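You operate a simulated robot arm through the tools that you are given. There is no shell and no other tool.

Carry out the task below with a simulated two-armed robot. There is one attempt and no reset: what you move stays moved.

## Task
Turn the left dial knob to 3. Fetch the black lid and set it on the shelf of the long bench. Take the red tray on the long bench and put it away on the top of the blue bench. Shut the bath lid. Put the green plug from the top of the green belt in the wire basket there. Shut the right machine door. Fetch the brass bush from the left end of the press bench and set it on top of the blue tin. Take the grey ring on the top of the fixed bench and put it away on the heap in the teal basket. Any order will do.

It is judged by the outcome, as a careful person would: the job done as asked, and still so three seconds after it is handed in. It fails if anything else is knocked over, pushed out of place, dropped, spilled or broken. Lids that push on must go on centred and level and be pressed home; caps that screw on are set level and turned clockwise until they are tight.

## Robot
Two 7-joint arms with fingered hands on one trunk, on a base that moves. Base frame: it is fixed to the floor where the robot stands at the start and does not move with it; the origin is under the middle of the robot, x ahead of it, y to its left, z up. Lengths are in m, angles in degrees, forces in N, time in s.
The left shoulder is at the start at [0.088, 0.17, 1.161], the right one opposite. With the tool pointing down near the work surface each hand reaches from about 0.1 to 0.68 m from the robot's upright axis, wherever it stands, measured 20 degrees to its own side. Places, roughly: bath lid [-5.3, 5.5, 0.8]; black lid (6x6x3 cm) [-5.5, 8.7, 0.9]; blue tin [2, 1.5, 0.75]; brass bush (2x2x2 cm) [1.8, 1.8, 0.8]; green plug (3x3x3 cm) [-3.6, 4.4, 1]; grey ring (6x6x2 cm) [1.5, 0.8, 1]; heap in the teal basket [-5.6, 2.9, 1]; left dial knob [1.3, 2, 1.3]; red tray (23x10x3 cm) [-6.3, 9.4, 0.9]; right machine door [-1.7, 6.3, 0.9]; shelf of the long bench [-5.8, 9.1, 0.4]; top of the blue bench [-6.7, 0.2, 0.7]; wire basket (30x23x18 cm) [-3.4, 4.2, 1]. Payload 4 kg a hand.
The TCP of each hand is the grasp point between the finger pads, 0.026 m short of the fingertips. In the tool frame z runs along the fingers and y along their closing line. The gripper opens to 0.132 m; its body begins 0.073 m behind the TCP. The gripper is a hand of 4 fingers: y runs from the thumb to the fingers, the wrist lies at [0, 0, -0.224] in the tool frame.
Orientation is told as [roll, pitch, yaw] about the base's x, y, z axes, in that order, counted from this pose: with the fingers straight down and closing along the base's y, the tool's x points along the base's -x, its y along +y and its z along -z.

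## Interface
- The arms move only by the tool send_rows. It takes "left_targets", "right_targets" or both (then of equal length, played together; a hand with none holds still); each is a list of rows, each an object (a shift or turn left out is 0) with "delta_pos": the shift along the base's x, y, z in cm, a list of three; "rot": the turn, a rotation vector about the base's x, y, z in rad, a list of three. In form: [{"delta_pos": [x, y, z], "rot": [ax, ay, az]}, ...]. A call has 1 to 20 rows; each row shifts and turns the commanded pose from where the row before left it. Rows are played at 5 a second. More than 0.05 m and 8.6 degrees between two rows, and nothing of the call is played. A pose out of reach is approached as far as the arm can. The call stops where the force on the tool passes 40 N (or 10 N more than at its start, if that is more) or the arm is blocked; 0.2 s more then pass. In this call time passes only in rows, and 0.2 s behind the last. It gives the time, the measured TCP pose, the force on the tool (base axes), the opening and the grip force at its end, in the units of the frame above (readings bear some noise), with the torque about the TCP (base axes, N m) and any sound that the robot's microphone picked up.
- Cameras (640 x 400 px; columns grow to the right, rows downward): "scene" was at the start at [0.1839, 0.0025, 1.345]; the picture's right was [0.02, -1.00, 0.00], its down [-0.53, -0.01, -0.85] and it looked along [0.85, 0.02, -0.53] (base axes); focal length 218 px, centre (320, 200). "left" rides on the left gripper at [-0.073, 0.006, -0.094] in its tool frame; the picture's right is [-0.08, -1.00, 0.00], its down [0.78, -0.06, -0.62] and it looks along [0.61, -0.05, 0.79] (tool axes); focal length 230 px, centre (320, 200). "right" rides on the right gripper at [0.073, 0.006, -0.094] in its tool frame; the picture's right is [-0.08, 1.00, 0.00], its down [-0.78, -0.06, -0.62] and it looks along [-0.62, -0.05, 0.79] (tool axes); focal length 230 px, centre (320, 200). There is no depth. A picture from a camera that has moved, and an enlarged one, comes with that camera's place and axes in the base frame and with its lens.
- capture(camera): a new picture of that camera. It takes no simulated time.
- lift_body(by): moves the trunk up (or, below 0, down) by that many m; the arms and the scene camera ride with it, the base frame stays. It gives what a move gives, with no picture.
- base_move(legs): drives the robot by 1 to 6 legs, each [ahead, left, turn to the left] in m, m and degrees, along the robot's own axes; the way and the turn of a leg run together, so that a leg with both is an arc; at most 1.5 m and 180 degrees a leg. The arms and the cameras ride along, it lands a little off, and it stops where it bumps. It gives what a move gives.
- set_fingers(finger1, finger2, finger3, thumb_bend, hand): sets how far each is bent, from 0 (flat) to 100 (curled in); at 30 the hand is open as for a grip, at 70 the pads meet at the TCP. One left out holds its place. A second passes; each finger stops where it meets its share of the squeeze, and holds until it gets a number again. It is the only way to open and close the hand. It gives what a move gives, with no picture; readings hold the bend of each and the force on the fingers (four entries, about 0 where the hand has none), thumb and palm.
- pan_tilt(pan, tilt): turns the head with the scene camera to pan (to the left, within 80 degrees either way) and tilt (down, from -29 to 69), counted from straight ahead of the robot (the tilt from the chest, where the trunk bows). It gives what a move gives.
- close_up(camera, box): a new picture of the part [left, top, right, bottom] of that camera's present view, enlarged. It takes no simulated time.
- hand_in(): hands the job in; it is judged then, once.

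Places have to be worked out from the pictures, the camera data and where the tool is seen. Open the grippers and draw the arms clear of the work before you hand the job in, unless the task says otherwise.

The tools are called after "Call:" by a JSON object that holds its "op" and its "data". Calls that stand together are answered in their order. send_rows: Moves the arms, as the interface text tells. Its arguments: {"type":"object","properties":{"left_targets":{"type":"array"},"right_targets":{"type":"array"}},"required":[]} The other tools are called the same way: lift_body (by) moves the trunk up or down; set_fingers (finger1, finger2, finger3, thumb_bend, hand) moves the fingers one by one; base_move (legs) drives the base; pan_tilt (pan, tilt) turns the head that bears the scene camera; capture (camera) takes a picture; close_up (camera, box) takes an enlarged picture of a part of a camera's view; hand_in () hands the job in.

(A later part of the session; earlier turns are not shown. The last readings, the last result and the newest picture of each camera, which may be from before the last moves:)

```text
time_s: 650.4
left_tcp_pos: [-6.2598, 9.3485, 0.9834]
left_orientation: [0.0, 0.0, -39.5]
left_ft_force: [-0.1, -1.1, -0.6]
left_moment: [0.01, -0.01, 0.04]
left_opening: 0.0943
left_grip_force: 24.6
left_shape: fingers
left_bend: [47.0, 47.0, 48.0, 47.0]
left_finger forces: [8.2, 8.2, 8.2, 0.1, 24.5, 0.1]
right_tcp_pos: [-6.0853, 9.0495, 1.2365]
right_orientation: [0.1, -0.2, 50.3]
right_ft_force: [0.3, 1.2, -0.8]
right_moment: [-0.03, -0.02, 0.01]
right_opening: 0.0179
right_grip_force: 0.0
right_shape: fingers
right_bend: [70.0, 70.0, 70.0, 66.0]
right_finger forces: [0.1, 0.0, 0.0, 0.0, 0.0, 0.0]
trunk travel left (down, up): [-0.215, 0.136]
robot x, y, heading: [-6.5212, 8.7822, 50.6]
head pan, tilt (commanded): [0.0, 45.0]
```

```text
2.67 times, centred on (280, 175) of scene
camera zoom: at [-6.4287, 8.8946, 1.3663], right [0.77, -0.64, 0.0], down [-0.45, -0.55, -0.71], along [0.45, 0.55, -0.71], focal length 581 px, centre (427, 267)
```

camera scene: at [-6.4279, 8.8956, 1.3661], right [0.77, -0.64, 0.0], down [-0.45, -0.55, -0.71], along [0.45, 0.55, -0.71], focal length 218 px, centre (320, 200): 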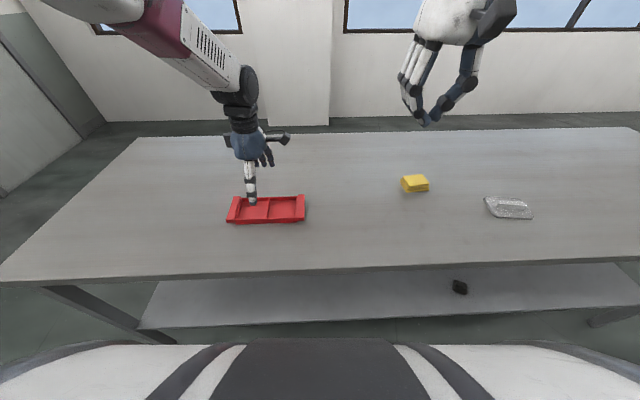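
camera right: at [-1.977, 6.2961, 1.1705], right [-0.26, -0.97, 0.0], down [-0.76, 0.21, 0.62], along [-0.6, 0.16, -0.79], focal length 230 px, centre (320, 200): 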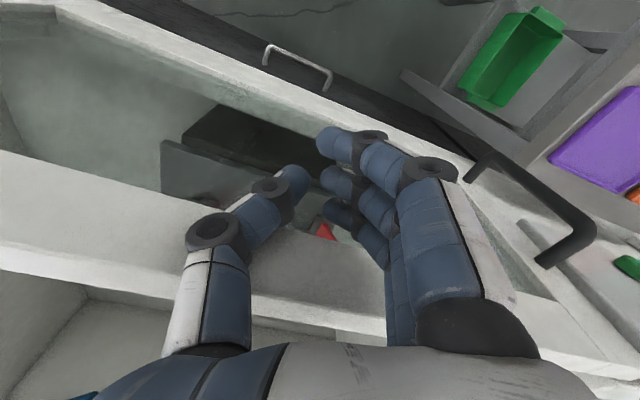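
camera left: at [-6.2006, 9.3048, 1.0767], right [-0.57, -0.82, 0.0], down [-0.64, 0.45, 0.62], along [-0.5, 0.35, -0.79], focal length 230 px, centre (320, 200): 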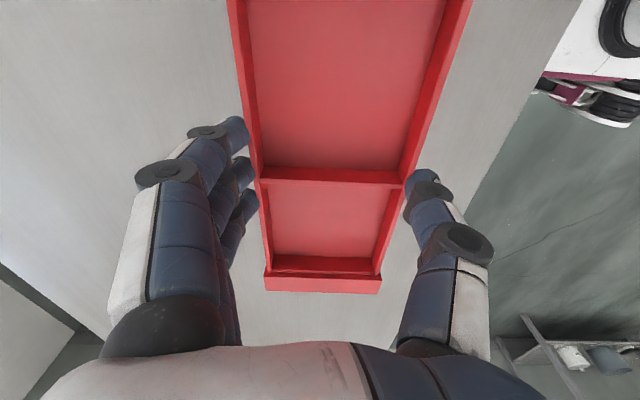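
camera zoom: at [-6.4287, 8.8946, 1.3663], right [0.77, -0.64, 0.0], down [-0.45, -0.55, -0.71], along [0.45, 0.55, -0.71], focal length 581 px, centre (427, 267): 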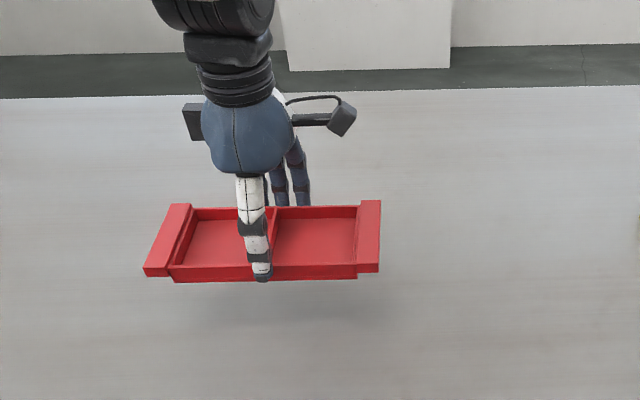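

The tray hangs level. I raise it and draw it in, then back away from the bench and retrace my way round the tank's end.

Call:
{"op": "send_rows", "data": {"left_targets": [{"delta_pos": [0, 0, 4]}, {"delta_pos": [0, 0, 4]}, {"delta_pos": [-1.27, -1.55, 2.8]}, {"delta_pos": [-1.27, -1.55, 2.8]}, {"delta_pos": [-1.27, -1.55, 2.8]}, {"delta_pos": [-1.27, -1.55, 2]}]}}

Call:
{"op": "base_move", "data": {"legs": [[-0.45, 0, -0.5], [0, 1.2, 0], [-1.2, 0, 0], [-1.2, 0, 0]]}}

Call:
{"op": "capture", "data": {"camera": "left"}}

```text
time_s: 651.8
left_tcp_pos: [-6.3113, 9.2868, 1.1675]
left_orientation: [0.1, 0.0, -39.4]
left_ft_force: [0.2, -0.8, -0.8]
left_moment: [0.03, -0.03, 0.0]
left_opening: 0.0939
left_grip_force: 24.0
left_shape: fingers
left_bend: [47.0, 47.0, 48.0, 47.0]
left_finger forces: [8.1, 8.2, 8.3, 0.0, 24.2, 0.0]
right_tcp_pos: [-6.0857, 9.0489, 1.2361]
right_orientation: [0.1, -0.2, 50.4]
right_ft_force: [-1.1, -0.2, -0.6]
right_moment: [-0.03, 0.01, 0.03]
right_opening: 0.0178
right_grip_force: 0.1
right_shape: fingers
right_bend: [70.0, 70.0, 70.0, 66.0]
right_finger forces: [0.0, 0.0, 0.1, 0.1, 0.1, 0.0]
trunk travel left (down, up): [-0.215, 0.136]
robot x, y, heading: [-6.5246, 8.7802, 50.4]
head pan, tilt (commanded): [0.0, 45.0]
```

```text
time_s: 676.2
left_tcp_pos: [-9.0315, 7.885, 1.1669]
left_orientation: [-0.1, -0.1, -38.6]
left_ft_force: [0.1, -0.2, -1.7]
left_moment: [0.01, -0.01, 0.02]
left_opening: 0.0938
left_grip_force: 24.5
left_shape: fingers
left_bend: [47.0, 47.0, 48.0, 47.0]
left_finger forces: [8.0, 8.1, 8.1, 0.1, 24.1, 0.0]
right_tcp_pos: [-8.8039, 7.6516, 1.2364]
right_orientation: [0.1, -0.2, 51.3]
right_ft_force: [0.4, -0.6, -0.6]
right_moment: [0.04, -0.01, -0.05]
right_opening: 0.0177
right_grip_force: 0.0
right_shape: fingers
right_bend: [70.0, 70.0, 70.0, 66.0]
right_finger forces: [0.0, 0.0, 0.0, 0.1, 0.0, 0.2]
trunk travel left (down, up): [-0.215, 0.136]
robot x, y, heading: [-9.2386, 7.3757, 51.5]
head pan, tilt (commanded): [0.0, 45.0]
```

```text
taken
camera left: at [-8.973, 7.8429, 1.2593], right [-0.56, -0.83, 0.0], down [-0.65, 0.44, 0.62], along [-0.51, 0.35, -0.79], focal length 230 px, centre (320, 200)
```

left: 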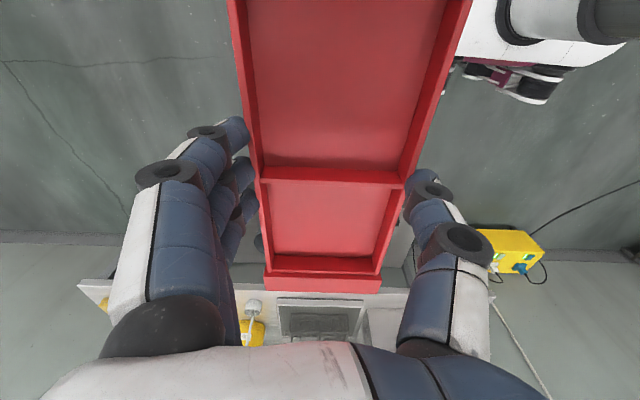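

The tray is secure. I turn round to face the far wall side and look for a passage toward the blue bench.

Call:
{"op": "base_move", "data": {"legs": [[0, 0, 178.5]]}}

Call:
{"op": "pan_tilt", "data": {"pan": 0, "tilt": 12}}

Call:
{"op": "capture", "data": {"camera": "scene"}}

Call:
{"op": "pan_tilt", "data": {"pan": -50, "tilt": 12}}

Call:
{"op": "capture", "data": {"camera": "scene"}}

```text
time_s: 683.9
left_tcp_pos: [-9.4572, 6.8706, 1.1661]
left_orientation: [-0.1, 0.0, 139.9]
left_ft_force: [0.8, -0.7, -0.6]
left_moment: [0.03, 0.05, 0.02]
left_opening: 0.0931
left_grip_force: 23.0
left_shape: fingers
left_bend: [47.0, 47.0, 48.0, 47.0]
left_finger forces: [7.7, 7.7, 7.7, 0.0, 23.0, 0.0]
right_tcp_pos: [-9.6783, 7.1107, 1.2351]
right_orientation: [0.1, -0.3, -130.3]
right_ft_force: [-0.6, -0.2, -0.8]
right_moment: [0.0, 0.01, -0.01]
right_opening: 0.0178
right_grip_force: 0.0
right_shape: fingers
right_bend: [70.0, 70.0, 70.0, 66.0]
right_finger forces: [0.1, 0.1, 0.0, 0.0, 0.1, 0.1]
trunk travel left (down, up): [-0.215, 0.136]
robot x, y, heading: [-9.2394, 7.3734, -130.6]
head pan, tilt (commanded): [0.0, 45.0]
```

```text
time_s: 684.9
left_tcp_pos: [-9.4571, 6.8706, 1.1665]
left_orientation: [0.1, 0.0, 139.7]
left_ft_force: [-0.1, 0.0, -1.1]
left_moment: [0.0, 0.02, -0.02]
left_opening: 0.0929
left_grip_force: 23.4
left_shape: fingers
left_bend: [47.0, 47.0, 48.0, 47.0]
left_finger forces: [7.7, 7.7, 7.7, 0.1, 22.8, 0.1]
right_tcp_pos: [-9.6778, 7.1111, 1.2364]
right_orientation: [0.0, -0.3, -130.2]
right_ft_force: [0.3, -0.3, 0.3]
right_moment: [-0.02, 0.0, 0.03]
right_opening: 0.0178
right_grip_force: 0.1
right_shape: fingers
right_bend: [70.0, 70.0, 70.0, 66.0]
right_finger forces: [0.2, 0.0, 0.1, 0.1, 0.1, 0.0]
trunk travel left (down, up): [-0.215, 0.136]
robot x, y, heading: [-9.2396, 7.3779, -130.3]
head pan, tilt (commanded): [0.0, 12.0]
```

```text
taken
camera scene: at [-9.3411, 7.2535, 1.4178], right [-0.76, 0.65, 0.0], down [0.13, 0.16, -0.98], along [-0.63, -0.75, -0.21], focal length 218 px, centre (320, 200)
```

scene: 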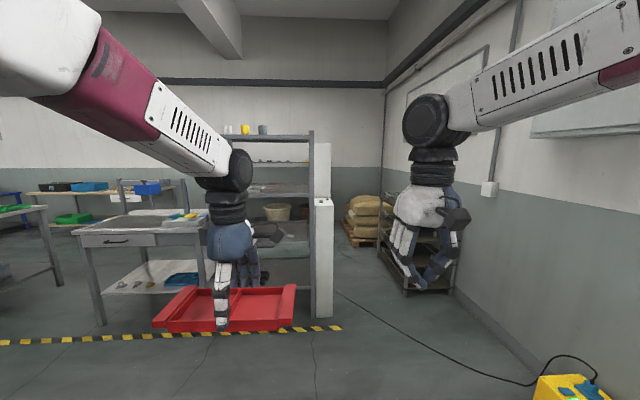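

```text
time_s: 686.0
left_tcp_pos: [-9.4567, 6.8695, 1.1668]
left_orientation: [0.0, 0.0, 139.8]
left_ft_force: [0.3, 0.3, -1.6]
left_moment: [-0.01, -0.03, -0.03]
left_opening: 0.093
left_grip_force: 23.5
left_shape: fingers
left_bend: [47.0, 47.0, 48.0, 47.0]
left_finger forces: [7.7, 7.7, 7.8, 0.0, 22.9, 0.0]
right_tcp_pos: [-9.678, 7.1117, 1.2366]
right_orientation: [0.1, -0.3, -130.2]
right_ft_force: [-0.2, -0.5, -0.4]
right_moment: [0.0, 0.04, 0.03]
right_opening: 0.0177
right_grip_force: 0.2
right_shape: fingers
right_bend: [70.0, 70.0, 70.0, 66.0]
right_finger forces: [0.0, 0.1, 0.0, 0.0, 0.0, 0.1]
trunk travel left (down, up): [-0.215, 0.136]
robot x, y, heading: [-9.2357, 7.373, -130.4]
head pan, tilt (commanded): [-50.0, 12.0]
```

```text
taken
camera scene: at [-9.3741, 7.325, 1.4179], right [0.0, 1.0, 0.0], down [0.21, 0.0, -0.98], along [-0.98, 0.0, -0.21], focal length 218 px, centre (320, 200)
```

scene: 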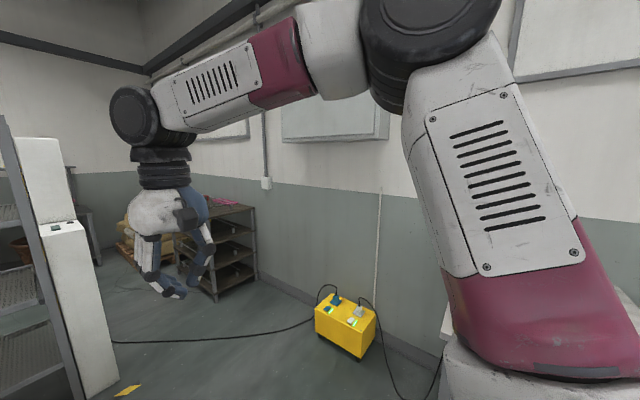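

Two gaps lead to the wall aisle; the one beside the teal basket stack (about 0.78 m) is cable-free and I can pass it sideways. I raise the trunk a bit for clearance and strafe left back along the aisle to about u = 7.3.

Call:
{"op": "lift_body", "data": {"by": 0.1}}

Call:
{"op": "base_move", "data": {"legs": [[0.1, 1.45, 0], [0, 1.5, 0], [0, 1.45, 0.4]]}}

Call:
{"op": "pan_tilt", "data": {"pan": 0, "tilt": 25}}

Call:
{"op": "capture", "data": {"camera": "scene"}}

Call:
{"op": "pan_tilt", "data": {"pan": 40, "tilt": 25}}

Call:
{"op": "capture", "data": {"camera": "scene"}}

```text
time_s: 687.4
left_tcp_pos: [-9.4565, 6.8714, 1.2664]
left_orientation: [0.0, 0.0, 139.8]
left_ft_force: [0.0, -0.1, -1.2]
left_moment: [0.02, -0.04, -0.02]
left_opening: 0.0932
left_grip_force: 23.3
left_shape: fingers
left_bend: [47.0, 47.0, 48.0, 47.0]
left_finger forces: [7.6, 7.7, 7.7, 0.0, 22.9, 0.1]
right_tcp_pos: [-9.6792, 7.1099, 1.3355]
right_orientation: [0.1, -0.2, -130.3]
right_ft_force: [0.6, 0.6, -0.1]
right_moment: [-0.01, 0.02, 0.01]
right_opening: 0.0179
right_grip_force: 0.0
right_shape: fingers
right_bend: [70.0, 70.0, 70.0, 66.0]
right_finger forces: [0.1, 0.1, 0.1, 0.1, 0.1, 0.0]
trunk travel left (down, up): [-0.315, 0.036]
robot x, y, heading: [-9.2372, 7.3735, -130.1]
head pan, tilt (commanded): [-50.0, 12.0]
```

```text
time_s: 725.7
left_tcp_pos: [-6.1492, 3.9508, 1.2671]
left_orientation: [-0.1, 0.1, 140.0]
left_ft_force: [-0.1, -0.2, -1.1]
left_moment: [-0.01, 0.0, -0.03]
left_opening: 0.0933
left_grip_force: 23.5
left_shape: fingers
left_bend: [47.0, 47.0, 48.0, 47.0]
left_finger forces: [7.7, 7.7, 7.7, 0.1, 22.9, 0.1]
right_tcp_pos: [-6.3719, 4.1899, 1.3356]
right_orientation: [0.1, -0.3, -130.1]
right_ft_force: [-0.8, -0.4, 0.2]
right_moment: [-0.01, -0.03, -0.01]
right_opening: 0.0179
right_grip_force: 0.1
right_shape: fingers
right_bend: [70.0, 70.0, 70.0, 66.0]
right_finger forces: [0.0, 0.0, 0.1, 0.0, 0.0, 0.0]
trunk travel left (down, up): [-0.315, 0.036]
robot x, y, heading: [-5.9305, 4.4512, -130.2]
head pan, tilt (commanded): [-50.0, 12.0]
```

```text
time_s: 726.9
left_tcp_pos: [-6.1495, 3.9518, 1.268]
left_orientation: [0.1, 0.0, 140.0]
left_ft_force: [0.7, 0.1, -1.2]
left_moment: [-0.01, 0.02, 0.0]
left_opening: 0.093
left_grip_force: 22.8
left_shape: fingers
left_bend: [47.0, 47.0, 48.0, 47.0]
left_finger forces: [7.8, 7.6, 7.7, 0.1, 22.9, 0.1]
right_tcp_pos: [-6.3714, 4.1907, 1.3356]
right_orientation: [0.1, -0.3, -130.0]
right_ft_force: [-0.1, 0.0, 0.0]
right_moment: [0.0, 0.01, -0.02]
right_opening: 0.0177
right_grip_force: 0.0
right_shape: fingers
right_bend: [70.0, 70.0, 70.0, 66.0]
right_finger forces: [0.0, 0.0, 0.1, 0.0, 0.2, 0.0]
trunk travel left (down, up): [-0.315, 0.036]
robot x, y, heading: [-5.938, 4.4559, -130.0]
head pan, tilt (commanded): [0.0, 25.0]
```

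```text
taken
camera scene: at [-6.017, 4.3556, 1.4986], right [-0.77, 0.64, 0.0], down [0.27, 0.32, -0.91], along [-0.58, -0.69, -0.42], focal length 218 px, centre (320, 200)
```

scene: 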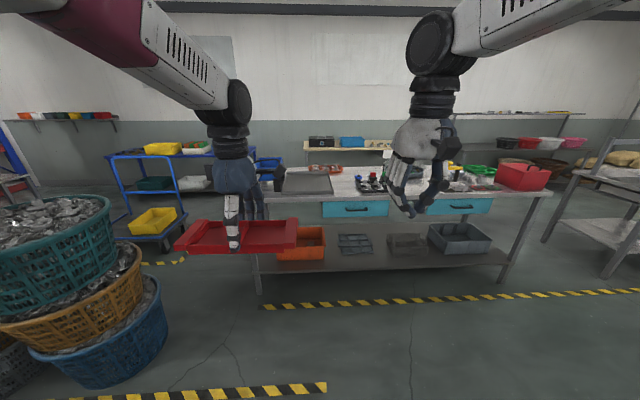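

```text
time_s: 727.9
left_tcp_pos: [-6.1481, 3.9526, 1.2665]
left_orientation: [-0.1, 0.0, 140.0]
left_ft_force: [-0.8, 0.2, -1.1]
left_moment: [0.01, 0.0, -0.02]
left_opening: 0.0932
left_grip_force: 23.5
left_shape: fingers
left_bend: [47.0, 47.0, 48.0, 47.0]
left_finger forces: [7.6, 7.7, 7.8, 0.0, 22.9, 0.0]
right_tcp_pos: [-6.3722, 4.1904, 1.3339]
right_orientation: [0.1, -0.3, -130.1]
right_ft_force: [-0.2, -0.3, 0.2]
right_moment: [0.01, -0.05, -0.04]
right_opening: 0.0176
right_grip_force: 0.0
right_shape: fingers
right_bend: [70.0, 70.0, 70.0, 66.0]
right_finger forces: [0.0, 0.1, 0.0, 0.1, 0.0, 0.1]
trunk travel left (down, up): [-0.315, 0.036]
robot x, y, heading: [-5.931, 4.4559, -130.0]
head pan, tilt (commanded): [40.0, 25.0]
```

```text
taken
camera scene: at [-5.9579, 4.334, 1.4985], right [-1.0, 0.0, 0.0], down [0.0, 0.42, -0.91], along [0.0, -0.91, -0.42], focal length 218 px, centre (320, 200)
```

scene: 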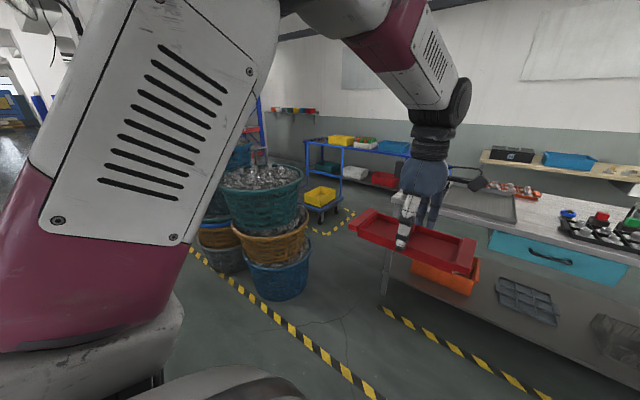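

The gap by the stacks is only about 0.58 m at floor level. Between the workbench's right end (u ≈ 9.16) and the next table (u ≈ 9.95) there's a clear 0.8 m gap, which I can pass sideways. I turn to face -u and back up to u ≈ 9.56.

Call:
{"op": "base_move", "data": {"legs": [[0, 0, 90], [-1.1, 0, 0], [-1.05, 0, 0]]}}

Call:
{"op": "pan_tilt", "data": {"pan": -70, "tilt": 25}}

Call:
{"op": "capture", "data": {"camera": "scene"}}

Call:
{"op": "capture", "data": {"camera": "right"}}

```text
time_s: 742.4
left_tcp_pos: [-7.0819, 5.6112, 1.2662]
left_orientation: [0.0, 0.0, -129.5]
left_ft_force: [0.2, -0.2, -1.3]
left_moment: [-0.02, -0.01, 0.0]
left_opening: 0.0925
left_grip_force: 22.5
left_shape: fingers
left_bend: [47.0, 48.0, 48.0, 47.0]
left_finger forces: [7.7, 7.5, 7.6, 0.0, 22.6, 0.0]
right_tcp_pos: [-7.3189, 5.3864, 1.3358]
right_orientation: [0.1, -0.4, -39.6]
right_ft_force: [-0.4, -0.3, -0.8]
right_moment: [0.03, 0.01, 0.02]
right_opening: 0.0176
right_grip_force: 0.0
right_shape: fingers
right_bend: [70.0, 70.0, 70.0, 66.0]
right_finger forces: [0.1, 0.0, 0.0, 0.0, 0.2, 0.0]
trunk travel left (down, up): [-0.315, 0.036]
robot x, y, heading: [-7.5908, 5.8236, -39.4]
head pan, tilt (commanded): [40.0, 25.0]
```

```text
time_s: 744.3
left_tcp_pos: [-7.0818, 5.6107, 1.2657]
left_orientation: [0.1, 0.0, -129.4]
left_ft_force: [-0.4, -0.3, -1.1]
left_moment: [0.0, 0.02, -0.01]
left_opening: 0.0928
left_grip_force: 22.9
left_shape: fingers
left_bend: [47.0, 48.0, 48.0, 47.0]
left_finger forces: [7.6, 7.6, 7.6, 0.1, 22.5, 0.0]
right_tcp_pos: [-7.3185, 5.3856, 1.3349]
right_orientation: [0.1, -0.2, -39.5]
right_ft_force: [0.4, 0.6, -0.6]
right_moment: [0.01, 0.0, -0.01]
right_opening: 0.0179
right_grip_force: 0.1
right_shape: fingers
right_bend: [70.0, 70.0, 70.0, 66.0]
right_finger forces: [0.0, 0.0, 0.0, 0.1, 0.1, 0.1]
trunk travel left (down, up): [-0.315, 0.036]
robot x, y, heading: [-7.5881, 5.8217, -39.5]
head pan, tilt (commanded): [-70.0, 25.0]
```

```text
taken
camera scene: at [-7.5883, 5.711, 1.4985], right [-0.94, 0.33, 0.0], down [0.14, 0.4, -0.91], along [-0.3, -0.85, -0.42], focal length 218 px, centre (320, 200)
```

scene: 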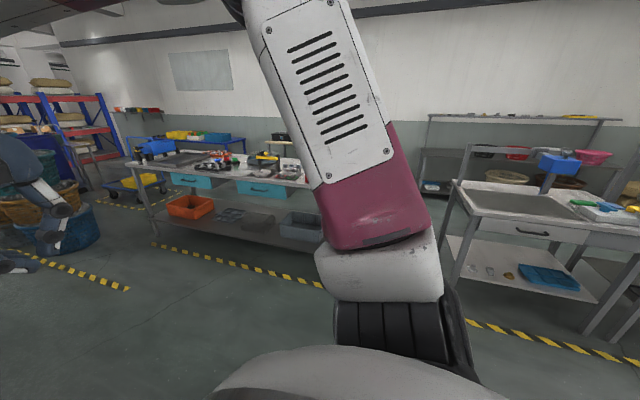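

```text
taken
camera right: at [-7.3726, 5.4362, 1.43], right [0.69, 0.72, 0.0], down [0.56, -0.55, 0.62], along [0.45, -0.43, -0.78], focal length 230 px, centre (320, 200)
```

right: 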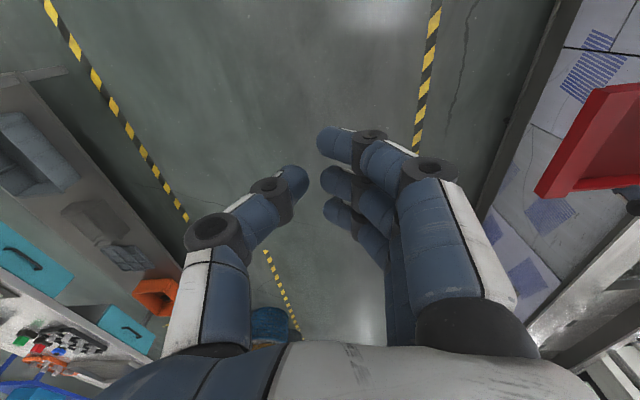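

I'm lined up at u = 9.56 with the gap on my right side. I strafe right through it in careful legs.

Call:
{"op": "base_move", "data": {"legs": [[0, -0.9, 0], [0, -0.6, 0]]}}

Call:
{"op": "pan_tilt", "data": {"pan": -78, "tilt": 45}}

Call:
{"op": "capture", "data": {"camera": "scene"}}

Call:
{"op": "pan_tilt", "data": {"pan": -20, "tilt": 40}}

Call:
{"op": "capture", "data": {"camera": "scene"}}

```text
time_s: 757.9
left_tcp_pos: [-8.0336, 4.4471, 1.2655]
left_orientation: [-0.1, -0.1, -129.5]
left_ft_force: [-0.2, 1.1, -0.5]
left_moment: [-0.05, 0.0, -0.02]
left_opening: 0.0929
left_grip_force: 22.5
left_shape: fingers
left_bend: [47.0, 48.0, 48.0, 47.0]
left_finger forces: [7.6, 7.6, 7.7, 0.0, 22.7, 0.0]
right_tcp_pos: [-8.2704, 4.2225, 1.3352]
right_orientation: [0.1, -0.3, -39.6]
right_ft_force: [-0.3, -0.3, -0.7]
right_moment: [0.01, 0.01, 0.04]
right_opening: 0.0179
right_grip_force: 0.0
right_shape: fingers
right_bend: [70.0, 70.0, 70.0, 66.0]
right_finger forces: [0.1, 0.0, 0.0, 0.0, 0.0, 0.1]
trunk travel left (down, up): [-0.315, 0.036]
robot x, y, heading: [-8.5407, 4.6574, -39.2]
head pan, tilt (commanded): [-70.0, 25.0]
```

```text
time_s: 758.7
left_tcp_pos: [-8.0341, 4.447, 1.2673]
left_orientation: [0.0, 0.1, -129.6]
left_ft_force: [-0.9, -0.3, -1.6]
left_moment: [0.01, -0.01, 0.02]
left_opening: 0.0928
left_grip_force: 22.3
left_shape: fingers
left_bend: [47.0, 48.0, 48.0, 47.0]
left_finger forces: [7.7, 7.6, 7.6, 0.0, 22.5, 0.0]
right_tcp_pos: [-8.2697, 4.2218, 1.3356]
right_orientation: [0.1, -0.3, -39.7]
right_ft_force: [0.9, -0.6, -0.9]
right_moment: [-0.01, -0.03, -0.01]
right_opening: 0.0177
right_grip_force: 0.1
right_shape: fingers
right_bend: [70.0, 70.0, 70.0, 66.0]
right_finger forces: [0.0, 0.0, 0.0, 0.1, 0.0, 0.0]
trunk travel left (down, up): [-0.315, 0.036]
robot x, y, heading: [-8.5367, 4.6626, -39.6]
head pan, tilt (commanded): [-78.0, 45.0]
```

```text
taken
camera scene: at [-8.5466, 4.5624, 1.468], right [-0.89, 0.46, 0.0], down [0.33, 0.63, -0.71], along [-0.33, -0.63, -0.71], focal length 218 px, centre (320, 200)
```

scene: 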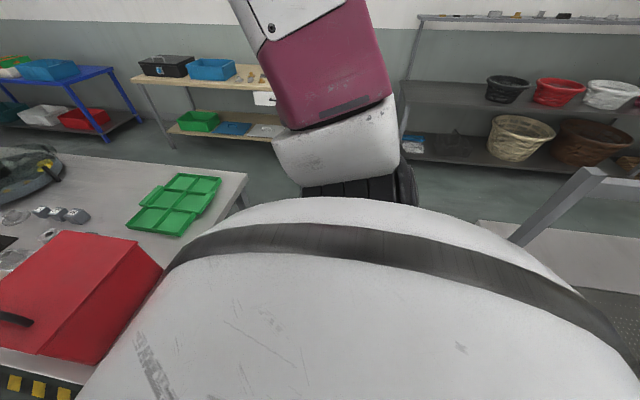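

```text
time_s: 760.0
left_tcp_pos: [-8.0339, 4.4465, 1.2665]
left_orientation: [0.0, 0.0, -129.5]
left_ft_force: [0.2, -0.5, -1.3]
left_moment: [-0.02, 0.01, 0.0]
left_opening: 0.0928
left_grip_force: 22.3
left_shape: fingers
left_bend: [47.0, 48.0, 48.0, 47.0]
left_finger forces: [7.6, 7.6, 7.6, 0.0, 22.6, 0.1]
right_tcp_pos: [-8.2705, 4.2212, 1.3364]
right_orientation: [0.2, -0.3, -39.6]
right_ft_force: [0.2, 0.3, 0.4]
right_moment: [-0.03, 0.01, 0.01]
right_opening: 0.0178
right_grip_force: 0.1
right_shape: fingers
right_bend: [70.0, 70.0, 70.0, 66.0]
right_finger forces: [0.0, 0.0, 0.0, 0.1, 0.0, 0.0]
trunk travel left (down, up): [-0.315, 0.036]
robot x, y, heading: [-8.538, 4.6604, -39.4]
head pan, tilt (commanded): [-20.0, 40.0]
```

```text
taken
camera scene: at [-8.4661, 4.5611, 1.4752], right [-0.86, -0.51, 0.0], down [-0.33, 0.55, -0.77], along [0.39, -0.66, -0.64], focal length 218 px, centre (320, 200)
```

scene: 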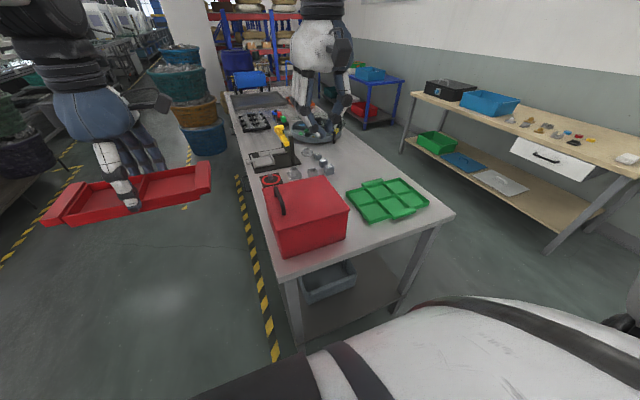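

I'm in the gap with the workbench ahead; the wall aisle behind it is about 1.4 m wide and the blue bench is visible further on. I strafe right into that aisle and then drive forward along it.

Call:
{"op": "base_move", "data": {"legs": [[0, -0.7, 0], [0, -0.65, -0.4], [1.0, 0, 0]]}}

Call:
{"op": "pan_tilt", "data": {"pan": -5, "tilt": 25}}

Call:
{"op": "capture", "data": {"camera": "scene"}}

```text
time_s: 777.2
left_tcp_pos: [-8.1274, 2.7575, 1.2667]
left_orientation: [0.0, 0.0, -130.0]
left_ft_force: [-0.7, -0.1, -1.5]
left_moment: [-0.01, -0.02, 0.01]
left_opening: 0.0924
left_grip_force: 22.8
left_shape: fingers
left_bend: [47.0, 48.0, 48.0, 47.0]
left_finger forces: [7.6, 7.5, 7.6, 0.0, 22.5, 0.0]
right_tcp_pos: [-8.3673, 2.5326, 1.3355]
right_orientation: [0.1, -0.3, -40.1]
right_ft_force: [0.0, -0.1, -0.1]
right_moment: [-0.02, 0.0, 0.01]
right_opening: 0.0174
right_grip_force: 0.0
right_shape: fingers
right_bend: [70.0, 70.0, 70.0, 66.0]
right_finger forces: [0.0, 0.0, 0.0, 0.1, 0.0, 0.0]
trunk travel left (down, up): [-0.315, 0.036]
robot x, y, heading: [-8.6318, 2.9731, -40.1]
head pan, tilt (commanded): [-20.0, 40.0]
```

```text
time_s: 777.9
left_tcp_pos: [-8.1298, 2.7565, 1.2655]
left_orientation: [0.0, -0.1, -129.9]
left_ft_force: [0.1, 0.9, -1.0]
left_moment: [-0.05, -0.01, 0.03]
left_opening: 0.0925
left_grip_force: 22.4
left_shape: fingers
left_bend: [47.0, 48.0, 48.0, 47.0]
left_finger forces: [7.5, 7.6, 7.5, 0.0, 22.5, 0.0]
right_tcp_pos: [-8.3679, 2.5332, 1.3356]
right_orientation: [0.0, -0.3, -40.1]
right_ft_force: [-0.4, 0.5, 0.5]
right_moment: [-0.02, 0.0, -0.02]
right_opening: 0.0178
right_grip_force: 0.1
right_shape: fingers
right_bend: [70.0, 70.0, 70.0, 66.0]
right_finger forces: [0.0, 0.0, 0.0, 0.0, 0.0, 0.0]
trunk travel left (down, up): [-0.315, 0.036]
robot x, y, heading: [-8.6294, 2.9765, -40.1]
head pan, tilt (commanded): [-5.0, 25.0]
```

```text
taken
camera scene: at [-8.5371, 2.8827, 1.4985], right [-0.71, -0.71, 0.0], down [-0.3, 0.3, -0.91], along [0.64, -0.64, -0.42], focal length 218 px, centre (320, 200)
```

scene: 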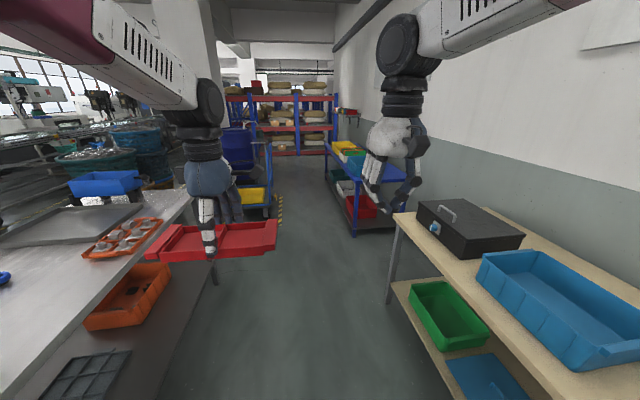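

The aisle is clear; the blue bench is ahead on the right with a trolley opposite it. I drive 1.3 m further and look at the bench top.

Call:
{"op": "base_move", "data": {"legs": [[1.3, 0.05, 0]]}}

Call:
{"op": "pan_tilt", "data": {"pan": -10, "tilt": 30}}

Call:
{"op": "capture", "data": {"camera": "scene"}}

Call:
{"op": "capture", "data": {"camera": "right"}}

```text
time_s: 784.4
left_tcp_pos: [-7.1078, 1.958, 1.266]
left_orientation: [0.0, 0.0, -130.2]
left_ft_force: [-0.1, -0.6, -1.4]
left_moment: [-0.01, 0.02, -0.01]
left_opening: 0.0929
left_grip_force: 22.9
left_shape: fingers
left_bend: [47.0, 48.0, 48.0, 47.0]
left_finger forces: [7.6, 7.5, 7.7, 0.1, 22.6, 0.1]
right_tcp_pos: [-7.3458, 1.7361, 1.336]
right_orientation: [0.1, -0.4, -40.4]
right_ft_force: [0.0, 0.8, -0.3]
right_moment: [0.0, -0.01, 0.03]
right_opening: 0.0179
right_grip_force: 0.1
right_shape: fingers
right_bend: [70.0, 70.0, 70.0, 66.0]
right_finger forces: [0.1, 0.1, 0.0, 0.1, 0.0, 0.1]
trunk travel left (down, up): [-0.315, 0.036]
robot x, y, heading: [-7.607, 2.1796, -40.4]
head pan, tilt (commanded): [-5.0, 25.0]
```

```text
time_s: 785.1
left_tcp_pos: [-7.1082, 1.9581, 1.2644]
left_orientation: [0.0, 0.0, -130.2]
left_ft_force: [-0.8, 0.4, -0.3]
left_moment: [-0.03, 0.02, -0.02]
left_opening: 0.0927
left_grip_force: 22.4
left_shape: fingers
left_bend: [47.0, 48.0, 48.0, 47.0]
left_finger forces: [7.6, 7.5, 7.6, 0.0, 22.6, 0.0]
right_tcp_pos: [-7.3467, 1.7368, 1.3376]
right_orientation: [0.1, -0.3, -40.3]
right_ft_force: [0.4, 0.2, 0.5]
right_moment: [0.03, 0.0, 0.0]
right_opening: 0.0177
right_grip_force: 0.1
right_shape: fingers
right_bend: [70.0, 70.0, 70.0, 66.0]
right_finger forces: [0.0, 0.1, 0.1, 0.0, 0.0, 0.0]
trunk travel left (down, up): [-0.315, 0.036]
robot x, y, heading: [-7.6131, 2.1761, -40.3]
head pan, tilt (commanded): [-10.0, 30.0]
```

```text
taken
camera scene: at [-7.5223, 2.0823, 1.4906], right [-0.77, -0.64, 0.0], down [-0.32, 0.38, -0.87], along [0.55, -0.67, -0.5], focal length 218 px, centre (320, 200)
```

scene: 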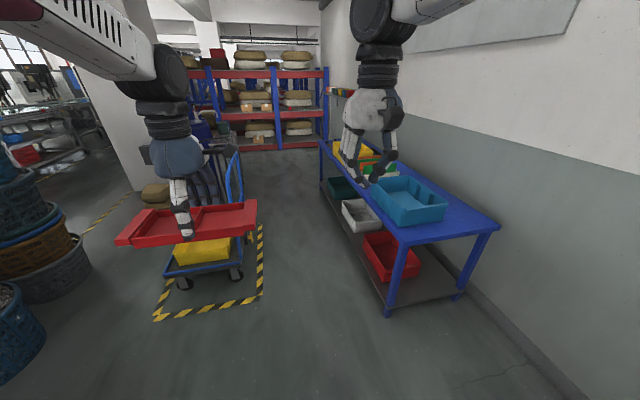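

```text
taken
camera right: at [-7.4, 1.7877, 1.4301], right [0.7, 0.71, 0.0], down [0.56, -0.55, 0.62], along [0.44, -0.44, -0.78], focal length 230 px, centre (320, 200)
```

right: 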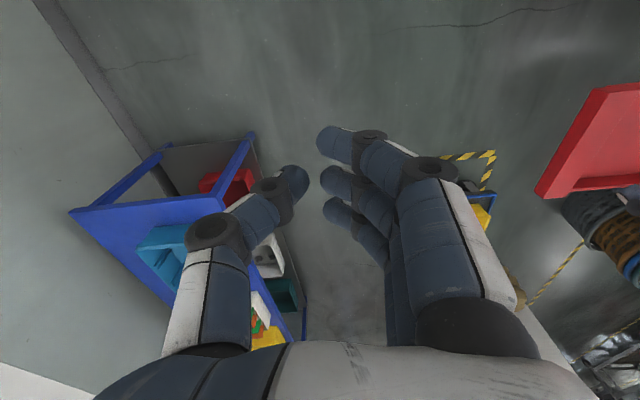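

The blue bench's near end has free top space beside and in front of the blue bin. I enlarge it to pick a spot.

Call:
{"op": "close_up", "data": {"camera": "scene", "box": [310, 130, 510, 260]}}

Call:
{"op": "close_up", "data": {"camera": "right", "box": [50, 120, 330, 340]}}

```text
3.08 times, centred on (410, 195) of scene
camera zoom: at [-7.5223, 2.0823, 1.4906], right [-0.77, -0.64, 0.0], down [-0.32, 0.38, -0.87], along [0.55, -0.67, -0.5], focal length 671 px, centre (43, 215)
```

zoom: 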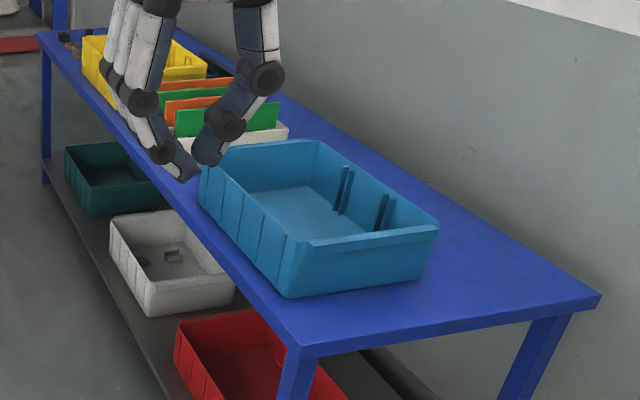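

```text
1.82 times, centred on (190, 230) of right
camera zoom: at [-7.4, 1.7877, 1.4301], right [0.7, 0.71, 0.0], down [0.56, -0.55, 0.62], along [0.44, -0.44, -0.78], focal length 418 px, centre (556, 146)
```

zoom: 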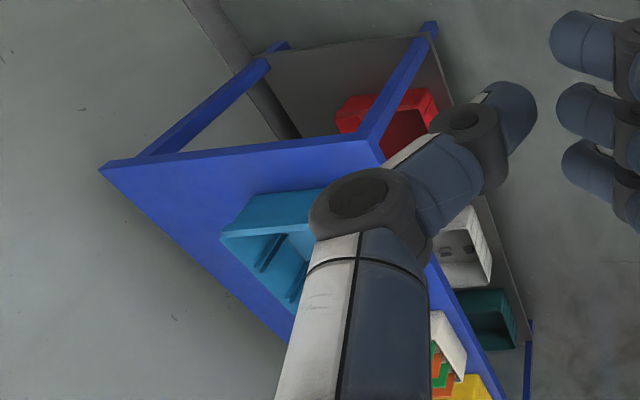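

The wall-side strip of the blue bench (z ≈ 0.74) is free: I'll set the tray at about u = 6.17, v = -4.29, long side along the bench, standing in the slot between the bench's end and the wood table. I drive forward to the slot first.

Call:
{"op": "base_move", "data": {"legs": [[0.53, 0, 0.3]]}}

Call:
{"op": "pan_tilt", "data": {"pan": -45, "tilt": 40}}

Call:
{"op": "capture", "data": {"camera": "scene"}}

Call:
{"op": "pan_tilt", "data": {"pan": -75, "tilt": 15}}

Call:
{"op": "capture", "data": {"camera": "scene"}}

```text
time_s: 788.2
left_tcp_pos: [-6.7015, 1.6216, 1.2665]
left_orientation: [0.0, -0.1, -129.8]
left_ft_force: [-0.3, -0.9, -1.1]
left_moment: [0.0, 0.03, -0.01]
left_opening: 0.0927
left_grip_force: 22.5
left_shape: fingers
left_bend: [47.0, 48.0, 48.0, 47.0]
left_finger forces: [7.7, 7.6, 7.6, 0.1, 22.7, 0.0]
right_tcp_pos: [-6.9426, 1.3984, 1.3368]
right_orientation: [0.0, -0.3, -40.0]
right_ft_force: [0.7, 0.1, 0.5]
right_moment: [-0.01, 0.0, 0.0]
right_opening: 0.0177
right_grip_force: 0.0
right_shape: fingers
right_bend: [70.0, 70.0, 70.0, 66.0]
right_finger forces: [0.0, 0.0, 0.0, 0.0, 0.1, 0.0]
trunk travel left (down, up): [-0.315, 0.036]
robot x, y, heading: [-7.2102, 1.842, -40.0]
head pan, tilt (commanded): [-10.0, 30.0]
```

```text
time_s: 789.2
left_tcp_pos: [-6.7023, 1.6233, 1.2664]
left_orientation: [0.0, 0.0, -130.0]
left_ft_force: [0.6, 0.4, -0.5]
left_moment: [0.01, 0.0, -0.01]
left_opening: 0.0926
left_grip_force: 22.4
left_shape: fingers
left_bend: [47.0, 48.0, 48.0, 47.0]
left_finger forces: [7.6, 7.6, 7.6, 0.0, 22.5, 0.0]
right_tcp_pos: [-6.9414, 1.3997, 1.3361]
right_orientation: [0.1, -0.2, -40.0]
right_ft_force: [0.1, 0.6, -0.1]
right_moment: [-0.01, -0.03, 0.0]
right_opening: 0.018
right_grip_force: 0.0
right_shape: fingers
right_bend: [70.0, 70.0, 70.0, 66.0]
right_finger forces: [0.0, 0.0, 0.0, 0.1, 0.1, 0.0]
trunk travel left (down, up): [-0.315, 0.036]
robot x, y, heading: [-7.2098, 1.837, -39.9]
head pan, tilt (commanded): [-45.0, 40.0]
```

```text
taken
camera scene: at [-7.1696, 1.7286, 1.4752], right [-1.0, -0.09, 0.0], down [-0.06, 0.64, -0.77], along [0.07, -0.76, -0.64], focal length 218 px, centre (320, 200)
```

scene: 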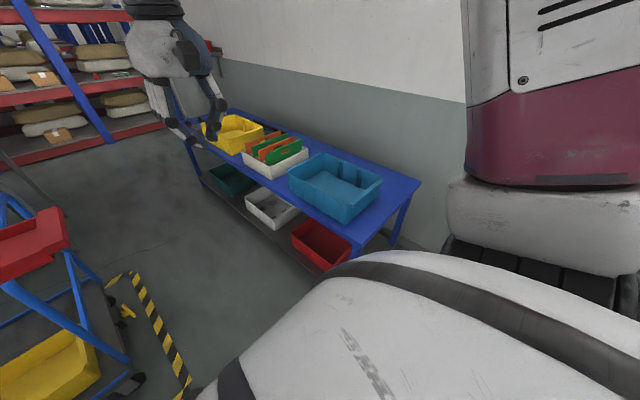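

```text
time_s: 790.1
left_tcp_pos: [-6.7026, 1.6217, 1.2665]
left_orientation: [-0.1, 0.0, -129.9]
left_ft_force: [0.5, 0.3, -2.1]
left_moment: [-0.02, -0.02, -0.04]
left_opening: 0.0925
left_grip_force: 22.7
left_shape: fingers
left_bend: [47.0, 48.0, 48.0, 47.0]
left_finger forces: [7.6, 7.7, 7.6, 0.0, 22.6, 0.0]
right_tcp_pos: [-6.941, 1.3985, 1.3351]
right_orientation: [0.1, -0.3, -40.0]
right_ft_force: [0.5, 0.3, 0.3]
right_moment: [-0.01, 0.03, 0.0]
right_opening: 0.0178
right_grip_force: 0.0
right_shape: fingers
right_bend: [70.0, 70.0, 70.0, 66.0]
right_finger forces: [0.1, 0.1, 0.1, 0.1, 0.1, 0.0]
trunk travel left (down, up): [-0.315, 0.036]
robot x, y, heading: [-7.2098, 1.8401, -39.5]
head pan, tilt (commanded): [-75.0, 15.0]
```

```text
taken
camera scene: at [-7.2166, 1.7285, 1.5147], right [-0.91, 0.42, 0.0], down [0.11, 0.24, -0.97], along [-0.41, -0.88, -0.26], focal length 218 px, centre (320, 200)
```

scene: 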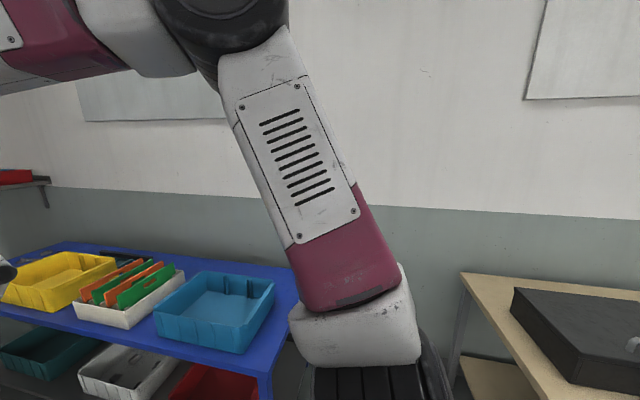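

The slot is about 0.87 m wide (u 6.30–7.17) and I'm centred on it; the right elbow keeps about 10 cm to the wall. I strafe right 0.8 m into the slot.

Call:
{"op": "base_move", "data": {"legs": [[0, -0.4, 0], [0, -0.4, 0]]}}

Call:
{"op": "pan_tilt", "data": {"pan": -10, "tilt": 45}}

Call:
{"op": "capture", "data": {"camera": "scene"}}

Call:
{"op": "capture", "data": {"camera": "right"}}

```text
time_s: 797.9
left_tcp_pos: [-7.2186, 1.0048, 1.2653]
left_orientation: [0.0, 0.1, -129.9]
left_ft_force: [-0.7, -0.5, -1.2]
left_moment: [-0.01, -0.02, -0.02]
left_opening: 0.0927
left_grip_force: 23.0
left_shape: fingers
left_bend: [47.0, 48.0, 48.0, 47.0]
left_finger forces: [7.6, 7.5, 7.6, 0.1, 22.6, 0.1]
right_tcp_pos: [-7.4581, 0.7825, 1.3358]
right_orientation: [0.2, -0.4, -40.0]
right_ft_force: [-0.1, 0.5, 0.3]
right_moment: [0.0, 0.01, 0.0]
right_opening: 0.0178
right_grip_force: 0.0
right_shape: fingers
right_bend: [70.0, 70.0, 70.0, 66.0]
right_finger forces: [0.0, 0.0, 0.0, 0.0, 0.1, 0.0]
trunk travel left (down, up): [-0.315, 0.036]
robot x, y, heading: [-7.7241, 1.2239, -40.2]
head pan, tilt (commanded): [-75.0, 15.0]
```

```text
time_s: 799.2
left_tcp_pos: [-7.2199, 1.0066, 1.2663]
left_orientation: [-0.1, 0.1, -129.9]
left_ft_force: [0.0, -0.8, -1.5]
left_moment: [-0.03, 0.03, -0.01]
left_opening: 0.0926
left_grip_force: 22.3
left_shape: fingers
left_bend: [47.0, 48.0, 48.0, 47.0]
left_finger forces: [7.6, 7.6, 7.6, 0.0, 22.5, 0.0]
right_tcp_pos: [-7.4578, 0.7821, 1.336]
right_orientation: [0.1, -0.3, -40.0]
right_ft_force: [0.4, -0.3, -0.1]
right_moment: [0.0, -0.03, 0.02]
right_opening: 0.0179
right_grip_force: 0.0
right_shape: fingers
right_bend: [70.0, 70.0, 70.0, 66.0]
right_finger forces: [0.0, 0.0, 0.0, 0.0, 0.1, 0.0]
trunk travel left (down, up): [-0.315, 0.036]
robot x, y, heading: [-7.7234, 1.2212, -39.7]
head pan, tilt (commanded): [-10.0, 45.0]
```

```text
taken
camera scene: at [-7.6414, 1.1339, 1.468], right [-0.77, -0.64, 0.0], down [-0.46, 0.54, -0.71], along [0.46, -0.54, -0.71], focal length 218 px, centre (320, 200)
```

scene: 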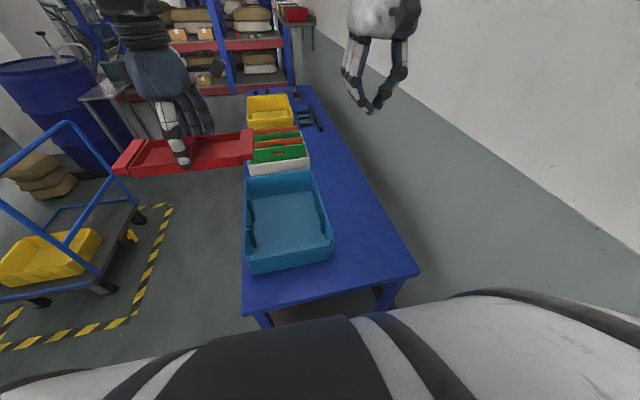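

```text
taken
camera right: at [-7.5116, 0.8331, 1.4302], right [0.7, 0.71, 0.0], down [0.56, -0.55, 0.62], along [0.44, -0.43, -0.78], focal length 230 px, centre (320, 200)
```

right: 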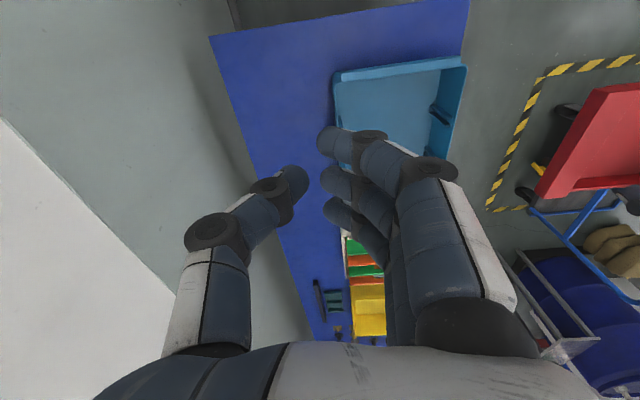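

The view is clear: the strip right of the blue bin runs from v ≈ -4.155 to -4.45. I turn the base 33° right so the left arm can reach it, then rotate the left hand to line the tray up with the bench.

Call:
{"op": "base_move", "data": {"legs": [[0, 0, -33]]}}

Call:
{"op": "send_rows", "data": {"left_targets": [{"rot": [0, 0, 0.143]}, {"rot": [0, 0, 0.143]}, {"rot": [0, 0, 0.143]}, {"rot": [0, 0, 0.143]}, {"rot": [0, 0, 0.143]}, {"rot": [0, 0, 0.143]}, {"rot": [0, 0, 0.143]}, {"rot": [0, 0, 0.143]}, {"rot": [0, 0, 0.143]}, {"rot": [0, 0, 0.143]}, {"rot": [0, 0, 0.143]}, {"rot": [0, 0, 0.143]}, {"rot": [0, 0, 0.143]}]}}

Call:
{"op": "pan_tilt", "data": {"pan": 20, "tilt": 50}}

Call:
{"op": "capture", "data": {"camera": "scene"}}

Call:
{"op": "capture", "data": {"camera": "left"}}

```text
time_s: 801.2
left_tcp_pos: [-7.4217, 0.764, 1.2664]
left_orientation: [-0.1, 0.0, -163.1]
left_ft_force: [0.5, 0.3, -1.6]
left_moment: [-0.05, 0.01, -0.01]
left_opening: 0.0924
left_grip_force: 22.5
left_shape: fingers
left_bend: [47.0, 48.0, 48.0, 47.0]
left_finger forces: [7.6, 7.5, 7.6, 0.0, 22.4, 0.0]
right_tcp_pos: [-7.7431, 0.7079, 1.3362]
right_orientation: [0.0, -0.4, -73.3]
right_ft_force: [1.0, 0.0, 0.1]
right_moment: [0.02, -0.05, -0.01]
right_opening: 0.0179
right_grip_force: 0.0
right_shape: fingers
right_bend: [70.0, 70.0, 70.0, 66.0]
right_finger forces: [0.0, 0.0, 0.1, 0.1, 0.0, 0.0]
trunk travel left (down, up): [-0.315, 0.036]
robot x, y, heading: [-7.7244, 1.223, -73.4]
head pan, tilt (commanded): [-10.0, 45.0]
```

```text
time_s: 804.0
left_tcp_pos: [-7.4131, 0.7645, 1.2752]
left_orientation: [-2.9, 0.1, -55.5]
left_ft_force: [-0.4, -0.4, -1.0]
left_moment: [-0.02, -0.04, 0.02]
left_opening: 0.0927
left_grip_force: 22.5
left_shape: fingers
left_bend: [47.0, 48.0, 48.0, 47.0]
left_finger forces: [7.6, 7.6, 7.6, 0.0, 22.5, 0.1]
right_tcp_pos: [-7.7431, 0.7078, 1.336]
right_orientation: [0.1, -0.3, -73.3]
right_ft_force: [0.1, 0.0, 0.7]
right_moment: [0.02, 0.01, 0.02]
right_opening: 0.0179
right_grip_force: 0.0
right_shape: fingers
right_bend: [70.0, 70.0, 70.0, 66.0]
right_finger forces: [0.0, 0.1, 0.1, 0.1, 0.0, 0.1]
trunk travel left (down, up): [-0.315, 0.036]
robot x, y, heading: [-7.7253, 1.2218, -73.3]
head pan, tilt (commanded): [-10.0, 45.0]
```

```text
time_s: 805.0
left_tcp_pos: [-7.4115, 0.7635, 1.2715]
left_orientation: [-2.6, 0.6, -55.4]
left_ft_force: [0.9, 0.7, -0.7]
left_moment: [0.03, -0.01, -0.03]
left_opening: 0.0925
left_grip_force: 23.0
left_shape: fingers
left_bend: [47.0, 48.0, 48.0, 47.0]
left_finger forces: [7.6, 7.6, 7.6, 0.0, 22.5, 0.0]
right_tcp_pos: [-7.7434, 0.7072, 1.3353]
right_orientation: [0.1, -0.2, -73.4]
right_ft_force: [0.4, 0.5, -0.7]
right_moment: [0.01, 0.02, -0.06]
right_opening: 0.0179
right_grip_force: 0.0
right_shape: fingers
right_bend: [70.0, 70.0, 70.0, 66.0]
right_finger forces: [0.0, 0.1, 0.1, 0.0, 0.0, 0.1]
trunk travel left (down, up): [-0.315, 0.036]
robot x, y, heading: [-7.7288, 1.2194, -73.2]
head pan, tilt (commanded): [20.0, 50.0]
```

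```text
taken
camera scene: at [-7.682, 1.1113, 1.4633], right [-0.92, -0.4, 0.0], down [-0.3, 0.69, -0.66], along [0.26, -0.61, -0.75], focal length 218 px, centre (320, 200)
```

scene: 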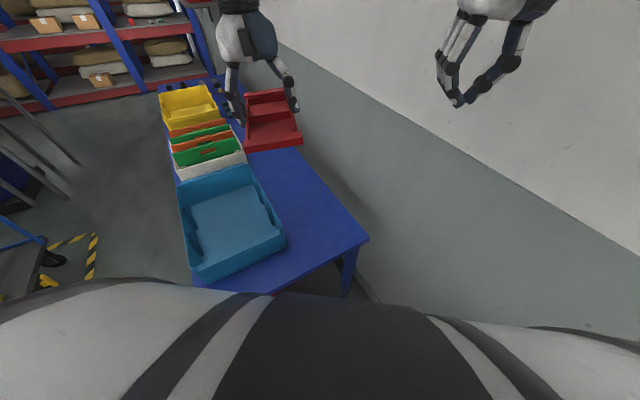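

```text
taken
camera left: at [-7.3611, 0.708, 1.3624], right [-0.78, -0.63, 0.04], down [-0.47, 0.62, 0.63], along [-0.42, 0.47, -0.78], focal length 230 px, centre (320, 200)
```

left: 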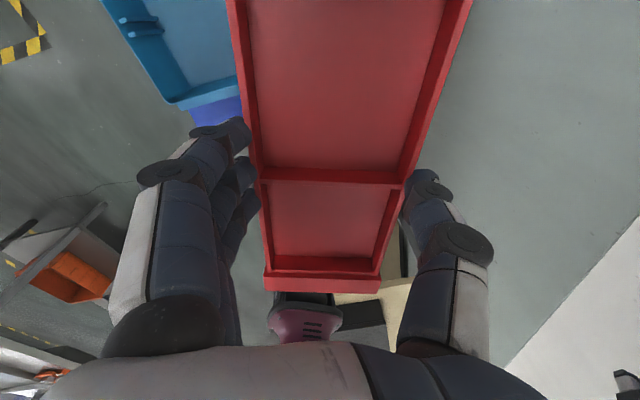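

The hand reaches 18° relative yaw, leaving the tray about 15° off the bench line, which fits the strip well. I lower the trunk 0.2 m for reach, ease the hand back level, and move the tray over the free strip.

Call:
{"op": "lift_body", "data": {"by": -0.2}}

Call:
{"op": "send_rows", "data": {"left_targets": [{"delta_pos": [-1.2, -3, 0], "rot": [0, 0, -0.06]}, {"delta_pos": [-1.2, -3, 0], "rot": [0, 0, -0.04]}, {"delta_pos": [-1.2, -3, 0]}, {"delta_pos": [-1.1, -2.8, 0]}]}}

Call:
{"op": "capture", "data": {"camera": "scene"}}

Call:
{"op": "capture", "data": {"camera": "left"}}

```text
time_s: 807.2
left_tcp_pos: [-7.4064, 0.7387, 1.0045]
left_orientation: [-0.8, 9.2, -55.3]
left_ft_force: [-0.4, 0.6, -1.3]
left_moment: [-0.03, 0.01, 0.01]
left_opening: 0.0925
left_grip_force: 22.6
left_shape: fingers
left_bend: [47.0, 48.0, 48.0, 47.0]
left_finger forces: [7.7, 7.6, 7.6, 0.1, 22.5, 0.0]
right_tcp_pos: [-7.7424, 0.7096, 1.1358]
right_orientation: [0.1, -0.4, -73.4]
right_ft_force: [-0.1, 1.1, 0.7]
right_moment: [-0.01, 0.0, -0.02]
right_opening: 0.0178
right_grip_force: 0.0
right_shape: fingers
right_bend: [70.0, 70.0, 70.0, 66.0]
right_finger forces: [0.1, 0.1, 0.0, 0.1, 0.0, 0.0]
trunk travel left (down, up): [-0.115, 0.236]
robot x, y, heading: [-7.7296, 1.22, -73.2]
head pan, tilt (commanded): [20.0, 50.0]
```

```text
time_s: 808.4
left_tcp_pos: [-7.4337, 0.6178, 1.0153]
left_orientation: [-1.1, 8.2, -59.5]
left_ft_force: [-0.6, 1.2, -0.6]
left_moment: [-0.07, -0.01, 0.0]
left_opening: 0.0927
left_grip_force: 23.1
left_shape: fingers
left_bend: [47.0, 48.0, 48.0, 47.0]
left_finger forces: [7.6, 7.7, 7.7, 0.1, 22.7, 0.0]
right_tcp_pos: [-7.7442, 0.7086, 1.1354]
right_orientation: [0.0, -0.2, -73.3]
right_ft_force: [0.0, -0.4, -1.0]
right_moment: [-0.01, -0.01, -0.01]
right_opening: 0.018
right_grip_force: 0.0
right_shape: fingers
right_bend: [70.0, 70.0, 70.0, 66.0]
right_finger forces: [0.1, 0.0, 0.1, 0.0, 0.0, 0.1]
trunk travel left (down, up): [-0.115, 0.236]
robot x, y, heading: [-7.7233, 1.2215, -73.4]
head pan, tilt (commanded): [20.0, 50.0]
stopped in row 4 (left hand): the arm was blocked; the commanded pose is now the measured one
```

```text
taken
camera scene: at [-7.635, 1.016, 1.253], right [-0.8, -0.6, 0.0], down [-0.46, 0.61, -0.64], along [0.38, -0.52, -0.77], focal length 218 px, centre (320, 200)
```

scene: 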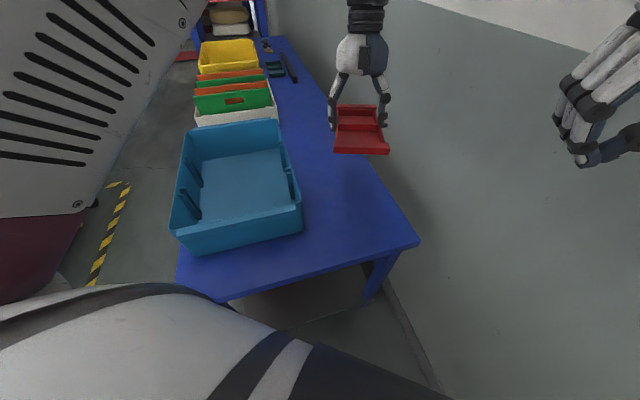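

```text
taken
camera left: at [-7.3844, 0.5465, 1.0968], right [-0.82, -0.57, 0.01], down [-0.39, 0.57, 0.72], along [-0.42, 0.59, -0.69], focal length 230 px, centre (320, 200)
```

left: 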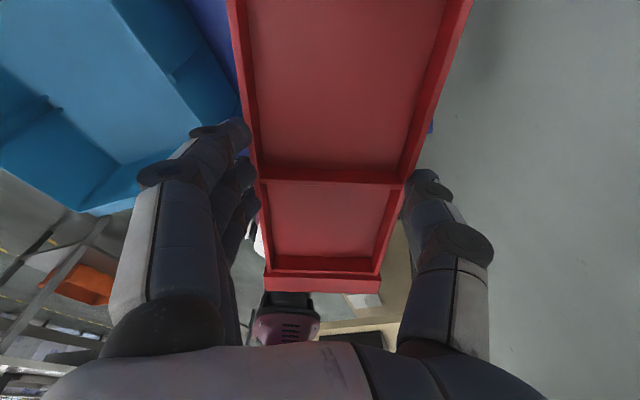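

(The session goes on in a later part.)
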